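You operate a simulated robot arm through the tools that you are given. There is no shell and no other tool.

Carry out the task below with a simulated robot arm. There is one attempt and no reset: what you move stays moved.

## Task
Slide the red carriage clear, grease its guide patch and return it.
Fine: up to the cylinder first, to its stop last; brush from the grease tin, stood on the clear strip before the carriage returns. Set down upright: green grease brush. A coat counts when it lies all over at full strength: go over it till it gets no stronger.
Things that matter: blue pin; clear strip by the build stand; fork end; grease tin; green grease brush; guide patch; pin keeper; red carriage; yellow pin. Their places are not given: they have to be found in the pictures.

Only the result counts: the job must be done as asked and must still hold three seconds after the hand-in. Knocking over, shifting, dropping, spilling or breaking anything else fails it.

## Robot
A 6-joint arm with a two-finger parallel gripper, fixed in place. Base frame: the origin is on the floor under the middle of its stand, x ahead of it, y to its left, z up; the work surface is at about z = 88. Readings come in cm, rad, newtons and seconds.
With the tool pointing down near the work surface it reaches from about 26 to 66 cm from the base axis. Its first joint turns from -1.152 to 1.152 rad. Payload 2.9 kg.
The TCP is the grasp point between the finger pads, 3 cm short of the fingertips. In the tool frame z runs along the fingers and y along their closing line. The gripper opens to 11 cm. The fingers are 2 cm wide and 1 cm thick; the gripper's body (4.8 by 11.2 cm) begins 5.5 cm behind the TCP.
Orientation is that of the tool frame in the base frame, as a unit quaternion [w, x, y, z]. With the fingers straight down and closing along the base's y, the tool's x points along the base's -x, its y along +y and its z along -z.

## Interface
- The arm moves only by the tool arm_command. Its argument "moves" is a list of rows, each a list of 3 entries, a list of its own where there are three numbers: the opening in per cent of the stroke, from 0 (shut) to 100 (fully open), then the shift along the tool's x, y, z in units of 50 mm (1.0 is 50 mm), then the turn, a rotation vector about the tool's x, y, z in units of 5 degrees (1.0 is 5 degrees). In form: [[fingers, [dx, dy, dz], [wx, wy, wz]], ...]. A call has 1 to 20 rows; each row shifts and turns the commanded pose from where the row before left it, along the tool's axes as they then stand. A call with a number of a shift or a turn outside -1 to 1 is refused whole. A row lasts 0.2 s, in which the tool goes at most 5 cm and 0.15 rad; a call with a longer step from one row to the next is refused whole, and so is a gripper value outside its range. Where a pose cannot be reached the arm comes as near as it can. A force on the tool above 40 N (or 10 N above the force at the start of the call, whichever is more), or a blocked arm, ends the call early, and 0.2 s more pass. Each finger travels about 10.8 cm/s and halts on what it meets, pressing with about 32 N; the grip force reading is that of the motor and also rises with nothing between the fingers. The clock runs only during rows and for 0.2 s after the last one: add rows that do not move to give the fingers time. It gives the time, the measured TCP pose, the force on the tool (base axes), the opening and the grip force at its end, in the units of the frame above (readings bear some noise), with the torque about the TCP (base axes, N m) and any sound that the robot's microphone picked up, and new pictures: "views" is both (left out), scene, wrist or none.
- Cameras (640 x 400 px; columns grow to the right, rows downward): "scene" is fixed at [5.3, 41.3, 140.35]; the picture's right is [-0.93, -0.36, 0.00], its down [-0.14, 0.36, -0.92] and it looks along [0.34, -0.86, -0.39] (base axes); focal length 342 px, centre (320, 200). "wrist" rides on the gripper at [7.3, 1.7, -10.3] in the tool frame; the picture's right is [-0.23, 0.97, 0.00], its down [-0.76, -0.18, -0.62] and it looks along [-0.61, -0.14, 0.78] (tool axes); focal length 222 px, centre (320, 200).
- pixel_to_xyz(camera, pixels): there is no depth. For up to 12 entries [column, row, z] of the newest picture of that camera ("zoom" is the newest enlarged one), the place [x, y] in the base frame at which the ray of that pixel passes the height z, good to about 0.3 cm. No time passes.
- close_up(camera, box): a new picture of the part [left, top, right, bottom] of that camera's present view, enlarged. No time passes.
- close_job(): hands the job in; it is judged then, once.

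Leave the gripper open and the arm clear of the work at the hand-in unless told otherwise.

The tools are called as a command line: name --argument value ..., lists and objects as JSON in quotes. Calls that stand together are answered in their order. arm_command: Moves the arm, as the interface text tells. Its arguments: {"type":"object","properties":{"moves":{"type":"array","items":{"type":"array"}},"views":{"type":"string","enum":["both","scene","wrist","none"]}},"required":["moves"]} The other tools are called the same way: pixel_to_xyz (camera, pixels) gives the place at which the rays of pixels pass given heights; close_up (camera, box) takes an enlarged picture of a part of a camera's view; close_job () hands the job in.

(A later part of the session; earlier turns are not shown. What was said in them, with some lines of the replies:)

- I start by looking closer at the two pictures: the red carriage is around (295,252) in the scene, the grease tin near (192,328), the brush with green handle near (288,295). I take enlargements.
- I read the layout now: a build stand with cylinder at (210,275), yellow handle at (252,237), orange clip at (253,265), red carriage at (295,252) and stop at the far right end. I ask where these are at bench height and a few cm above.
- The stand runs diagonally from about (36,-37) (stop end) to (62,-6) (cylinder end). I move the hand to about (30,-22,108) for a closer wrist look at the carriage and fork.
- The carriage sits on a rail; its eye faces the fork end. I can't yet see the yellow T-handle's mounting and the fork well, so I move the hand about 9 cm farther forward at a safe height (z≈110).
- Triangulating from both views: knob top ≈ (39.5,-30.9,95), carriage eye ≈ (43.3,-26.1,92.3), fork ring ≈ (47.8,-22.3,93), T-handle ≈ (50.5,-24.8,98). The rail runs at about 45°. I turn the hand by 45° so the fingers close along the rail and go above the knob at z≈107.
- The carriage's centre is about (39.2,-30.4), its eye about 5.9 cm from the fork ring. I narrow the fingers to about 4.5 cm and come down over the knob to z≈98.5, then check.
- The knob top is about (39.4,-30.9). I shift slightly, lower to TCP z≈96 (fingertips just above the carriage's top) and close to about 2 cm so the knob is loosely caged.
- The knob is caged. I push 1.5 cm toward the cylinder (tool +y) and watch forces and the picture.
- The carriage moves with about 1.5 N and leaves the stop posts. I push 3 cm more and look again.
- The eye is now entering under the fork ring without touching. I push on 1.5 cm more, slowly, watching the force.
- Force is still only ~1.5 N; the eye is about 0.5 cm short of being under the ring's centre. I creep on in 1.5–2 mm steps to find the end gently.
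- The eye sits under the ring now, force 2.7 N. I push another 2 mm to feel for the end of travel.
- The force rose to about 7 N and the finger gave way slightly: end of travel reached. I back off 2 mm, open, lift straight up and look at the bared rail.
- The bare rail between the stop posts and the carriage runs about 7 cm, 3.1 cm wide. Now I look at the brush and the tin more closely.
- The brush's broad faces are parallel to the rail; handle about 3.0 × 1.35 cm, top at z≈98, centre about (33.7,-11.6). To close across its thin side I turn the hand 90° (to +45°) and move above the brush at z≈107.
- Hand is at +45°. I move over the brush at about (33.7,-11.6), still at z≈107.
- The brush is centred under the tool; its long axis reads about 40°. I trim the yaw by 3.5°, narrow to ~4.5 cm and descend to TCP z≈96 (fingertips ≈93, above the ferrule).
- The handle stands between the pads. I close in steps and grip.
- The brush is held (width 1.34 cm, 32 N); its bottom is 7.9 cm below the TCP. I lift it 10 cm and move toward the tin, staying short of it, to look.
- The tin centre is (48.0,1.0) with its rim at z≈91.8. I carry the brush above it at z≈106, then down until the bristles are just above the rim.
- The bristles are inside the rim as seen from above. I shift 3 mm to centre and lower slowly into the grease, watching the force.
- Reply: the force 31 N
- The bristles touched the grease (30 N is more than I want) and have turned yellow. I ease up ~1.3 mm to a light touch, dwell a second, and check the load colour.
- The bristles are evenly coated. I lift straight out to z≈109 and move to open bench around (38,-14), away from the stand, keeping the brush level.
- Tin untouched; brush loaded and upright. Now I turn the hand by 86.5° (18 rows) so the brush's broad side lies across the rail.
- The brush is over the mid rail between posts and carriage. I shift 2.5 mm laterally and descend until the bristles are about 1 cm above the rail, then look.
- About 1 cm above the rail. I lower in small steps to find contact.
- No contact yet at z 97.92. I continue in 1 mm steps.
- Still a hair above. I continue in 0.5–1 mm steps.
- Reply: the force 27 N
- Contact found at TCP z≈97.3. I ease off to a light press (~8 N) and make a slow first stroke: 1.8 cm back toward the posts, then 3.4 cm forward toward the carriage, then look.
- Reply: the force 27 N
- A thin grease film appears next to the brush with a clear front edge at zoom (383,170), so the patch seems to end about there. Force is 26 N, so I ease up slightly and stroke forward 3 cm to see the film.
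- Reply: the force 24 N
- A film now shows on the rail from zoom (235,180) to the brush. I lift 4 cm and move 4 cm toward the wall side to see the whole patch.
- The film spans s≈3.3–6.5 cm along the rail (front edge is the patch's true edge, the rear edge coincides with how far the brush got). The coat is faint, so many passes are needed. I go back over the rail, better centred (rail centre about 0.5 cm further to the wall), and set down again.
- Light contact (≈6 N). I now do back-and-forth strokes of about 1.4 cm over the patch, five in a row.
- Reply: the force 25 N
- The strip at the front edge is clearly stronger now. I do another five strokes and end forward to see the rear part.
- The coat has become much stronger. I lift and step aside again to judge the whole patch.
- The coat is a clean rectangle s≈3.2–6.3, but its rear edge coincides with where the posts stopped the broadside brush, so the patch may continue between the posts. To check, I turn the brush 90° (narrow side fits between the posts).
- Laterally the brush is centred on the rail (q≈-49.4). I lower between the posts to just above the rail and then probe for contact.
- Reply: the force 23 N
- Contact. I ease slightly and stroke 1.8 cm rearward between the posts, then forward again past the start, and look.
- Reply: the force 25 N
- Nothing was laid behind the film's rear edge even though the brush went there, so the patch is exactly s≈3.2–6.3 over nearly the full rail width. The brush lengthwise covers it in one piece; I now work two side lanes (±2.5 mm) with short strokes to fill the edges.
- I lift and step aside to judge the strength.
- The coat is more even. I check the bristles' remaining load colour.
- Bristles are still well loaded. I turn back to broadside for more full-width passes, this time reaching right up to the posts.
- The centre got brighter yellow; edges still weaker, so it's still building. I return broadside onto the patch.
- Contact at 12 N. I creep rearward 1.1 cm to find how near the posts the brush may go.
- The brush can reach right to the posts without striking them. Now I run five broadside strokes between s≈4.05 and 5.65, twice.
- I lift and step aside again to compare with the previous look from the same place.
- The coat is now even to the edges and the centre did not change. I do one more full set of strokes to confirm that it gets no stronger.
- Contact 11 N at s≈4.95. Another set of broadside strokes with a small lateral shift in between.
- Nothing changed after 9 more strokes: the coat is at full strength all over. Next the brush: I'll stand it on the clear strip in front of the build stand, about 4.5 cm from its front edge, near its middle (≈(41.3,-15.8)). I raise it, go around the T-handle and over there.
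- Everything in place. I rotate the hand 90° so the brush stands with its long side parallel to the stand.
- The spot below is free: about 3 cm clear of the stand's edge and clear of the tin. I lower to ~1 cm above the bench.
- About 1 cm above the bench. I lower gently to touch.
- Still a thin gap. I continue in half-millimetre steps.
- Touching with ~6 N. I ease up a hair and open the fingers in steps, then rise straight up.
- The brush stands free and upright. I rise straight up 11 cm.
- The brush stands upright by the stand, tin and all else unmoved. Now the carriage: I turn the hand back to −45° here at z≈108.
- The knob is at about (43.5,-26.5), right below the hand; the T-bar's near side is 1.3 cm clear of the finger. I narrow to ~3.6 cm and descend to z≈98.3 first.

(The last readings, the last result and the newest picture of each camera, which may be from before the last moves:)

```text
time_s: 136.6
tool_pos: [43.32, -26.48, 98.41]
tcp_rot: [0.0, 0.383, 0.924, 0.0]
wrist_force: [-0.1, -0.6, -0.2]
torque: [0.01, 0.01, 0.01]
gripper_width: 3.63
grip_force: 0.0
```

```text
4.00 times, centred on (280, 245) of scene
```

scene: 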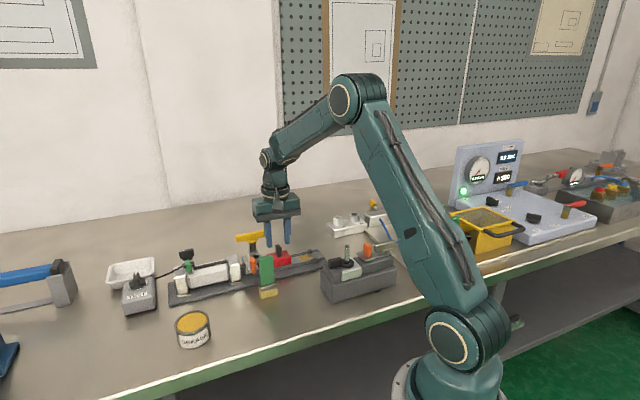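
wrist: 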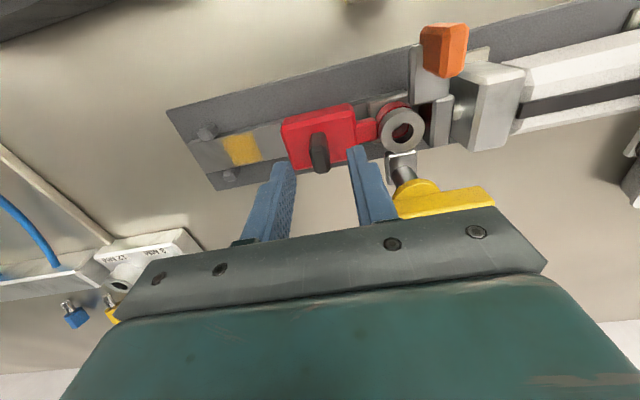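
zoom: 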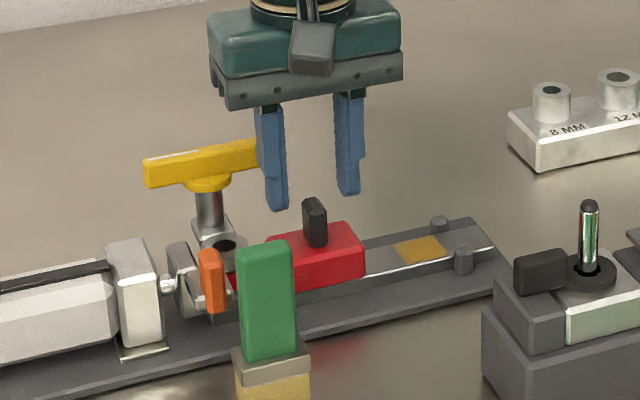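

Knob centred between the fingers. I descend to z≈96.1 and cage it at 2 cm.

arm_command --moves '[[33, [-0.04, 0, 0.25], [0, 0, 0]], [33, [0, 0, 0.21], [0, 0, 0]], [25, [0, 0, 0], [0, 0, 0]], [18, [0, 0, 0], [0, 0, 0]], [18, [0, 0, 0], [0, 0, 0]]]' --views "both"

close_up --camera "wrist" --box '[220, 70, 420, 210]'

```text
time_s: 137.8
tool_pos: [43.69, -26.47, 96.04]
tcp_rot: [-0.001, 0.382, 0.924, 0.001]
wrist_force: [0.0, 0.3, 0.2]
torque: [0.01, -0.01, 0.02]
gripper_width: 1.99
grip_force: 0.1
```

scene: 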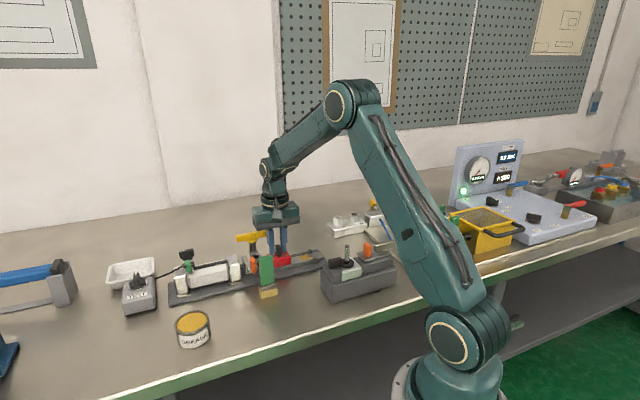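
wrist: 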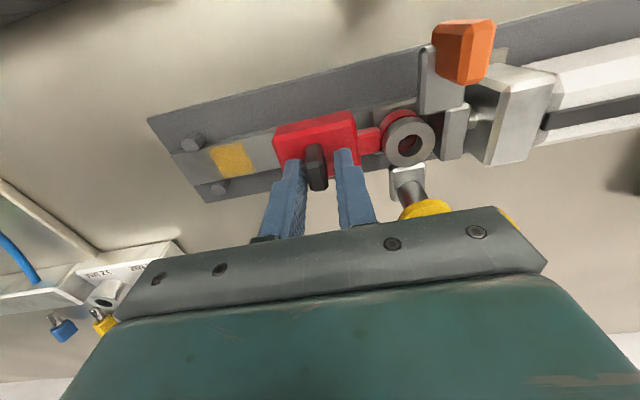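

```text
2.86 times, centred on (320, 140) of wrist
```

zoom: 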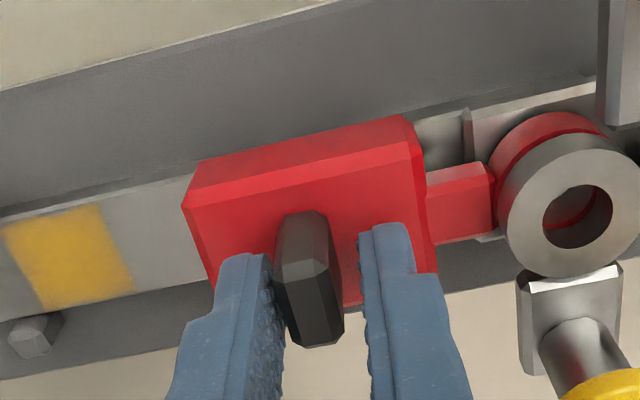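

Caged. I slide the carriage back 5 cm toward the stop posts at a gentle pace.

arm_command --moves '[[18, [0, -0.1, 0], [0, 0, 0]], [18, [0, -0.1, 0], [0, 0, 0]], [18, [0, -0.1, 0], [0, 0, 0]], [18, [0, -0.1, 0], [0, 0, 0]], [18, [0, -0.1, 0], [0, 0, 0]], [18, [0, -0.1, 0], [0, 0, 0]], [18, [0, -0.1, 0], [0, 0, 0]], [18, [0, -0.1, 0], [0, 0, 0]], [18, [0, -0.1, 0], [0, 0, 0]], [18, [0, -0.1, 0], [0, 0, 0]], [18, [0, 0, 0], [0, 0, 0]]]' --views "both"

close_up --camera "wrist" --box '[200, 70, 420, 220]'

close_up --camera "scene" --box '[220, 205, 340, 295]'

```text
time_s: 140.2
tool_pos: [40.2, -30.12, 96.06]
tcp_rot: [0.0, 0.383, 0.924, 0.0]
wrist_force: [0.7, 0.3, -0.5]
torque: [-0.05, 0.0, 0.0]
gripper_width: 2.02
grip_force: 0.7
```

scene: 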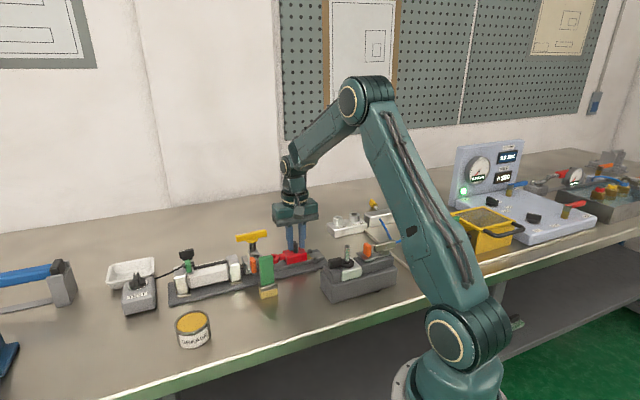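
wrist: 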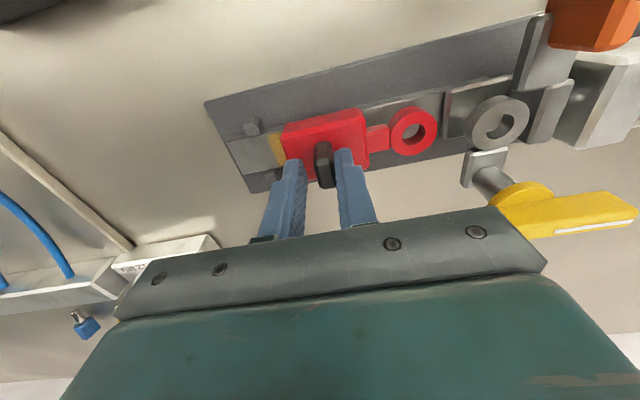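

```text
2.67 times, centred on (310, 145) of wrist
```

zoom: 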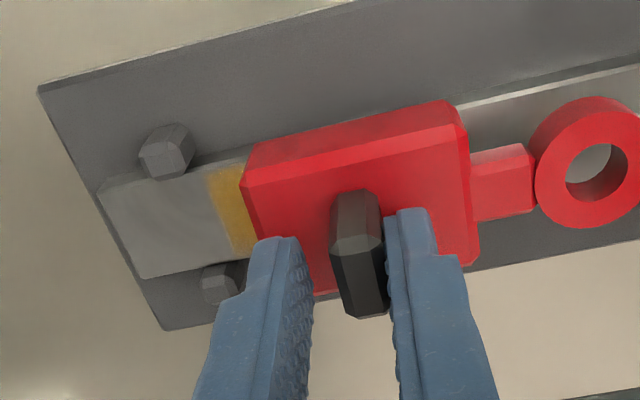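

```text
4.44 times, centred on (280, 250) of scene
```

zoom: 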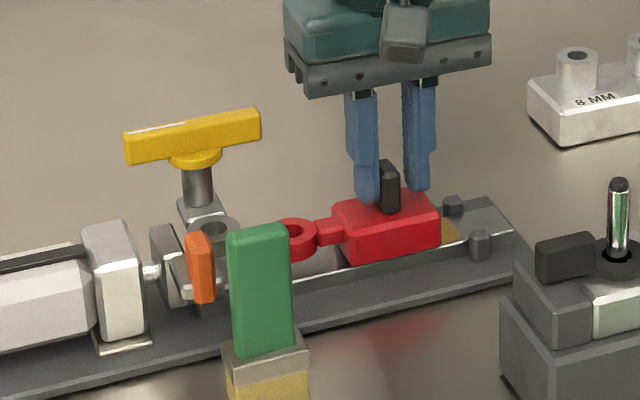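

About 1.5 cm remain to the posts. I go on in smaller steps.

arm_command --moves '[[18, [0, -0.06, 0], [0, 0, 0]], [18, [0, -0.06, 0], [0, 0, 0]], [18, [0, -0.06, 0], [0, 0, 0]], [18, [0, -0.04, 0], [0, 0, 0]], [18, [0, 0, 0], [0, 0, 0]]]' --views "wrist"

close_up --camera "wrist" --box '[200, 70, 420, 220]'

```text
time_s: 141.4
tool_pos: [39.46, -30.83, 96.0]
tcp_rot: [0.0, 0.382, 0.924, 0.0]
wrist_force: [0.4, 1.4, -0.8]
torque: [0.01, -0.05, 0.02]
gripper_width: 2.02
grip_force: 0.0
```

wrist: 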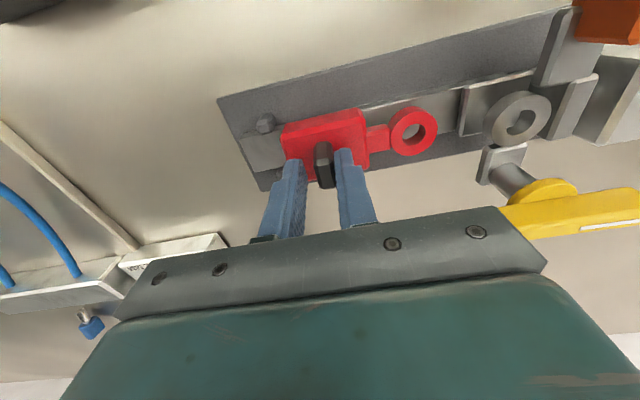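

```text
2.67 times, centred on (310, 145) of wrist
```

zoom: 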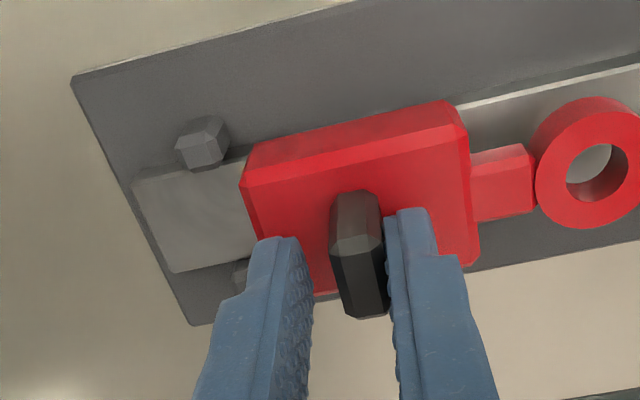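

Half a centimetre or less to go. I creep on in 1–1.5 mm steps and watch for the force of the stop.

arm_command --moves '[[18, [0, -0.03, 0], [0, 0, 0]], [18, [0, -0.03, 0], [0, 0, 0]], [18, [0, 0, 0], [0, 0, 0]]]' --views "none"

arm_command --moves '[[18, [0, -0.02, 0], [0, 0, 0]], [18, [0, 0, 0], [0, 0, 0]]]' --views "wrist"

close_up --camera "wrist" --box '[200, 70, 420, 220]'

```text
time_s: 142.2
tool_pos: [39.12, -31.1, 96.06]
tcp_rot: [0.0, 0.382, 0.924, 0.0]
wrist_force: [0.3, 1.1, -0.6]
torque: [0.01, 0.0, 0.01]
gripper_width: 2.04
grip_force: 0.6
```

```text
time_s: 142.8
tool_pos: [39.04, -31.0, 95.97]
tcp_rot: [0.001, 0.382, 0.924, -0.001]
wrist_force: [-0.1, 1.1, 0.7]
torque: [0.03, -0.02, -0.04]
gripper_width: 2.07
grip_force: 0.3
```

wrist: 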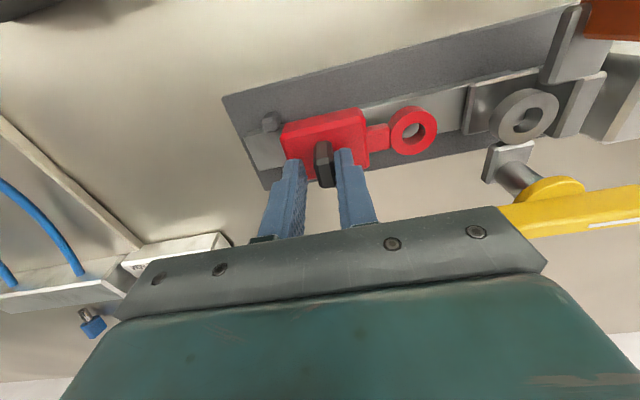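

```text
2.67 times, centred on (310, 145) of wrist
```

zoom: 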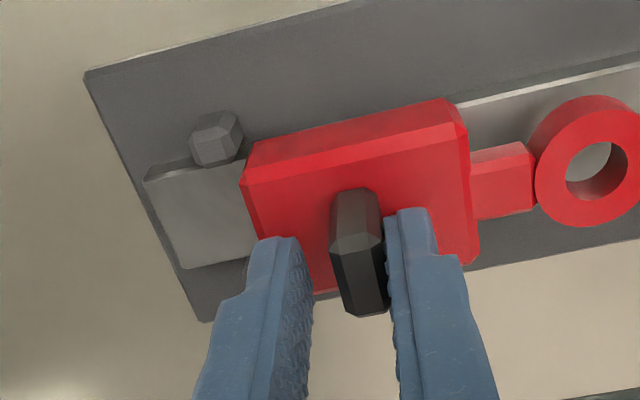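

arm_command --moves '[[18, [0, -0.025, 0], [0, 0, 0]], [18, [0, 0, 0], [0, 0, 0]]]' --views "none"

arm_command --moves '[[18, [0, -0.025, 0], [0, 0, 0]], [18, [0, 0, 0], [0, 0, 0]]]' --views "none"

```text
time_s: 143.4
tool_pos: [39.03, -31.2, 96.1]
tcp_rot: [0.001, 0.383, 0.924, 0.0]
wrist_force: [3.9, 1.8, 0.8]
torque: [0.03, -0.06, -0.08]
gripper_width: 2.18
grip_force: 1.8
```

```text
time_s: 144.0
tool_pos: [38.91, -31.36, 96.14]
tcp_rot: [0.001, 0.382, 0.924, 0.001]
wrist_force: [3.4, 4.3, 3.6]
torque: [0.16, -0.08, -0.04]
gripper_width: 2.31
grip_force: 3.1
```

The force rose to ~5.5 N and the finger yields: the carriage is on its stop. I look before letting go.

arm_command --moves '[[18, [0, -0.01, 0], [0, 0, 0]], [18, [0, 0, 0], [0, 0, 0]]]' --views "both"

close_up --camera "wrist" --box '[220, 80, 360, 180]'

close_up --camera "scene" --box '[270, 230, 340, 280]'

```text
time_s: 144.6
tool_pos: [38.94, -31.26, 95.99]
tcp_rot: [0.001, 0.383, 0.924, 0.001]
wrist_force: [8.5, 5.3, 3.8]
torque: [0.12, -0.21, -0.02]
gripper_width: 2.49
grip_force: 4.3
```

scene: 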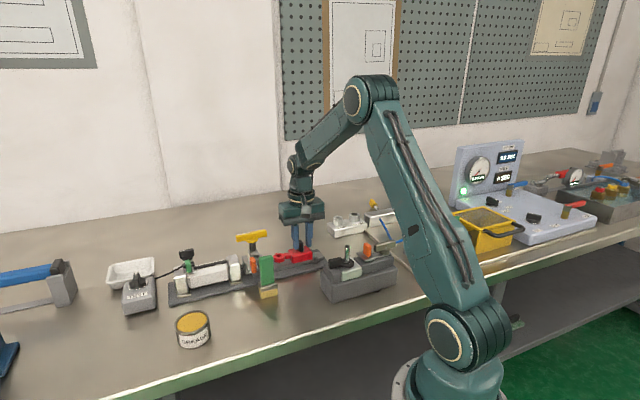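
wrist: 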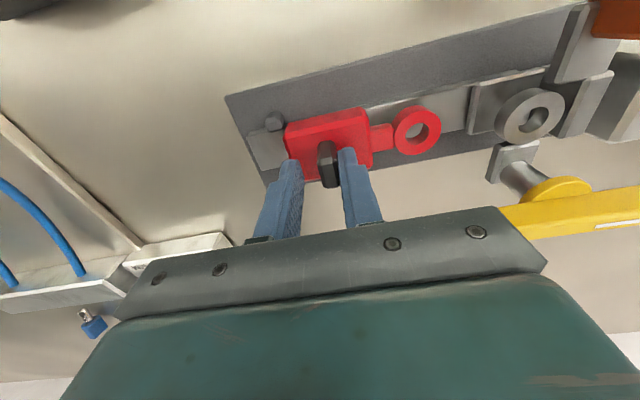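

```text
4.00 times, centred on (290, 130) of wrist
```

zoom: 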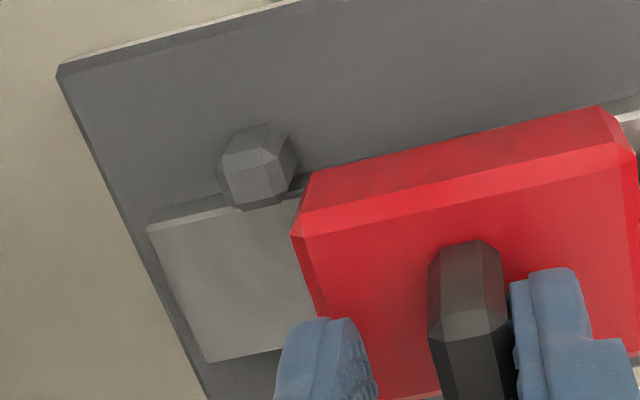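

```text
8.00 times, centred on (305, 255) of scene
```

zoom: 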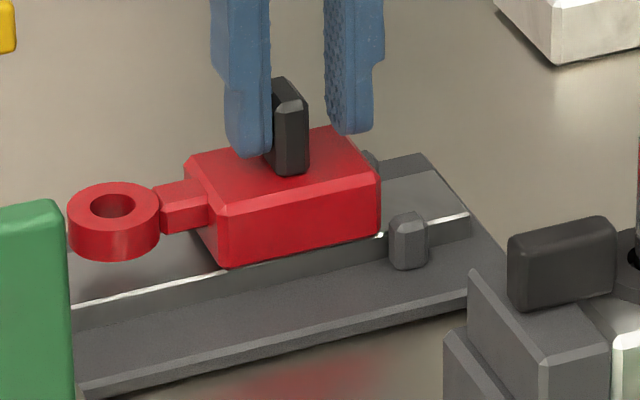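

The carriage is against its stop just as at the start (same gap to the post in the scene view). I back the hand off 2.5 mm so nothing is touched, open and lift straight up.

arm_command --moves '[[18, [0, 0.05, 0], [0, 0, 0]], [18, [0, 0.02, 0], [0, 0, 0]], [33, [0, 0, 0], [0, 0, 0]], [33, [0, 0, 0], [0, 0, 0]], [33, [0, 0, -0.3], [0, 0, 0]], [33, [0, 0, -0.6], [0, 0, 0]], [33, [0, 0, -0.8], [0, 0, 0]], [33, [0, 0, -0.8], [0, 0, 0]], [33, [0, 0, 0], [0, 0, 0]]]' --views "both"

close_up --camera "wrist" --box '[220, 60, 440, 200]'

close_up --camera "scene" --box '[220, 215, 340, 295]'

```text
time_s: 146.6
tool_pos: [39.18, -31.19, 108.47]
tcp_rot: [0.001, 0.383, 0.924, 0.001]
wrist_force: [-0.1, 0.3, 0.4]
torque: [0.02, 0.03, -0.03]
gripper_width: 3.61
grip_force: 0.0
```

scene: 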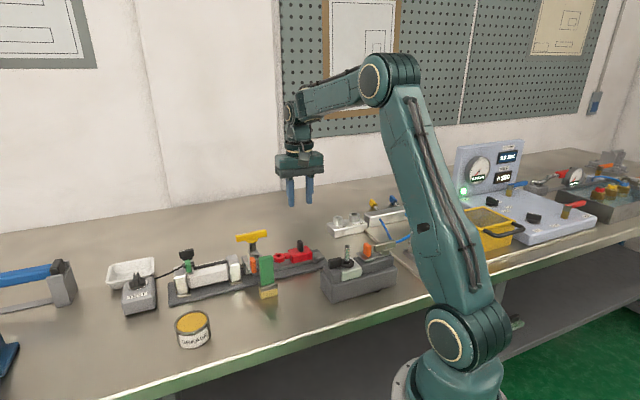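
wrist: 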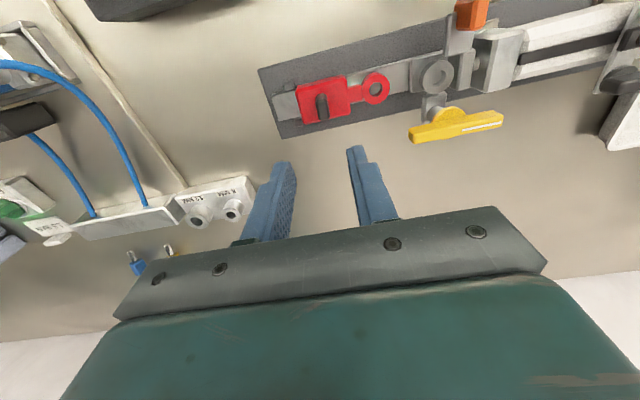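

```text
2.86 times, centred on (330, 130) of wrist
```

zoom: 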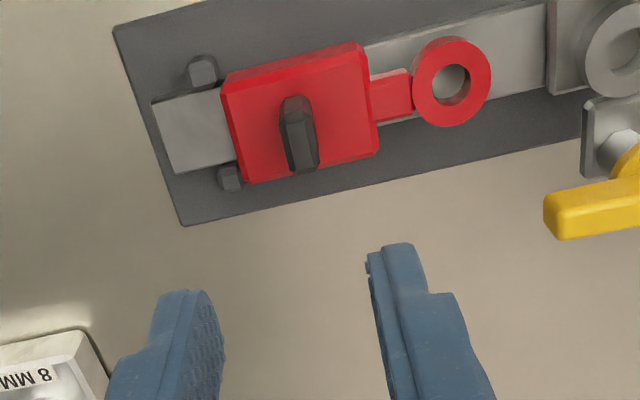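

```text
5.00 times, centred on (280, 255) of scene
```

zoom: 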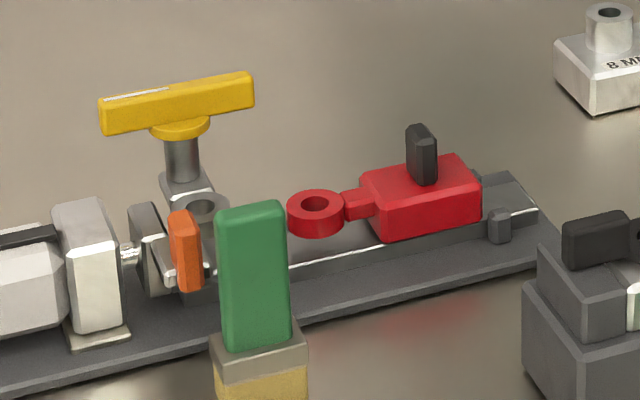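

The carriage sits exactly where it was at the start, brush upright on the strip, T-handle, fork, pins and tin untouched. I open the gripper fully and raise the arm clear.

arm_command --moves '[[33, [0, 0, -0.75], [0, 0, 0]], [60, [0, 0, -0.75], [0, 0, 0]], [100, [0, 0, -0.75], [0, 0, 0]], [100, [0.3, -0.4, -0.5], [0, 0, 0]], [100, [0.3, -0.4, 0], [0, 0, 0]], [100, [0, 0, 0], [0, 0, 0]], [100, [0, 0, 0], [0, 0, 0]], [100, [0, 0, 0], [0, 0, 0]]]' --views "both"

close_up --camera "scene" --box '[100, 190, 340, 360]'

close_up --camera "scene" --box '[300, 180, 460, 310]'

```text
time_s: 148.4
tool_pos: [34.05, -31.94, 122.41]
tcp_rot: [0.0, 0.383, 0.924, 0.0]
wrist_force: [-0.2, 0.0, 0.3]
torque: [0.02, 0.0, 0.02]
gripper_width: 10.99
grip_force: 0.0
```

scene: 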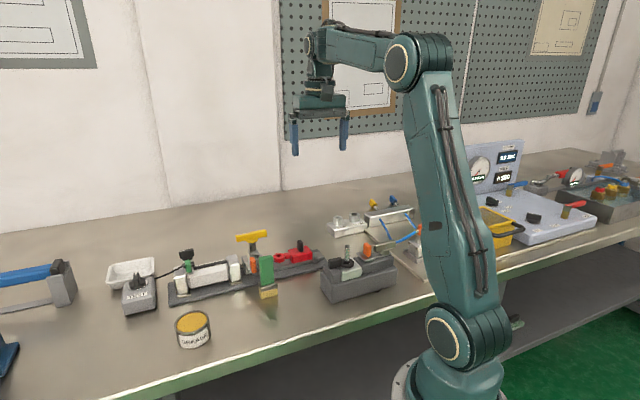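
wrist: 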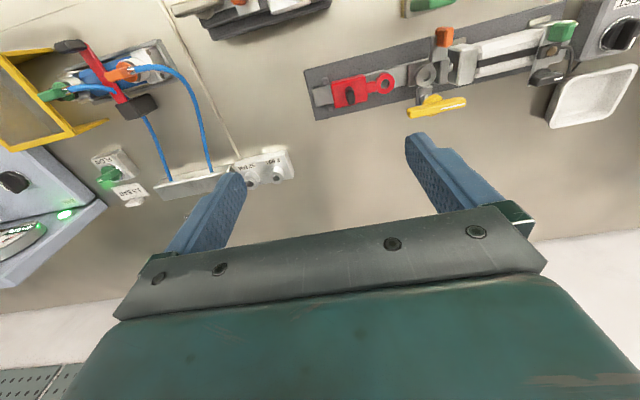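

```text
2.35 times, centred on (220, 275) of scene
```

zoom: 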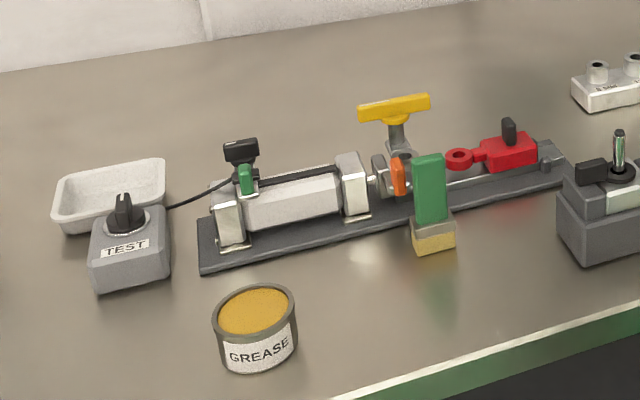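

```text
3.08 times, centred on (380, 245) of scene
```

zoom: 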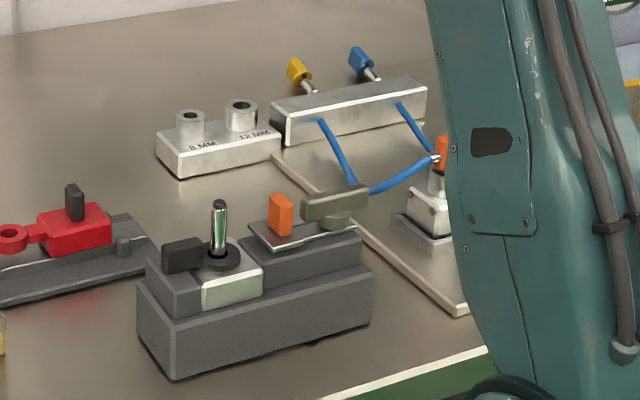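

All is as at the start except the greased patch under the carriage and the brush, which stands upright on the strip beside the build stand. Gripper is open and the arm clear. I hand the job in.

close_job

```text
The job is handed in.
```

The carriage's guide patch is greased, the carriage is back against its stop, and the job is handed in; I haven't seen the verdict.

- **Carriage:** I slid it up to the cylinder until it met the end of its travel. At the end I returned it to its stop posts, and in the scene view it sits where it started.
- **Guide patch:** It is a rectangle about 3.1 by 2.9 cm on the rail, just ahead of the posts. I kept going over it until nine more strokes made no visible difference. I loaded the brush from the tin once, and the bristles still looked coated when I finished.
- **Brush:** It was stood upright, before the carriage moved back, in the space in front of the build stand, about 4.5 cm from its edge. No strip is marked in the pictures. I took the empty space between the stand and the grease tin to be the clear strip, so that spot is my reading of the task.
- **Everything else:** The tin, the T-handle, the fork end, the pins and the other fixtures look unmoved in the last pictures. The gripper is open and the arm is clear.
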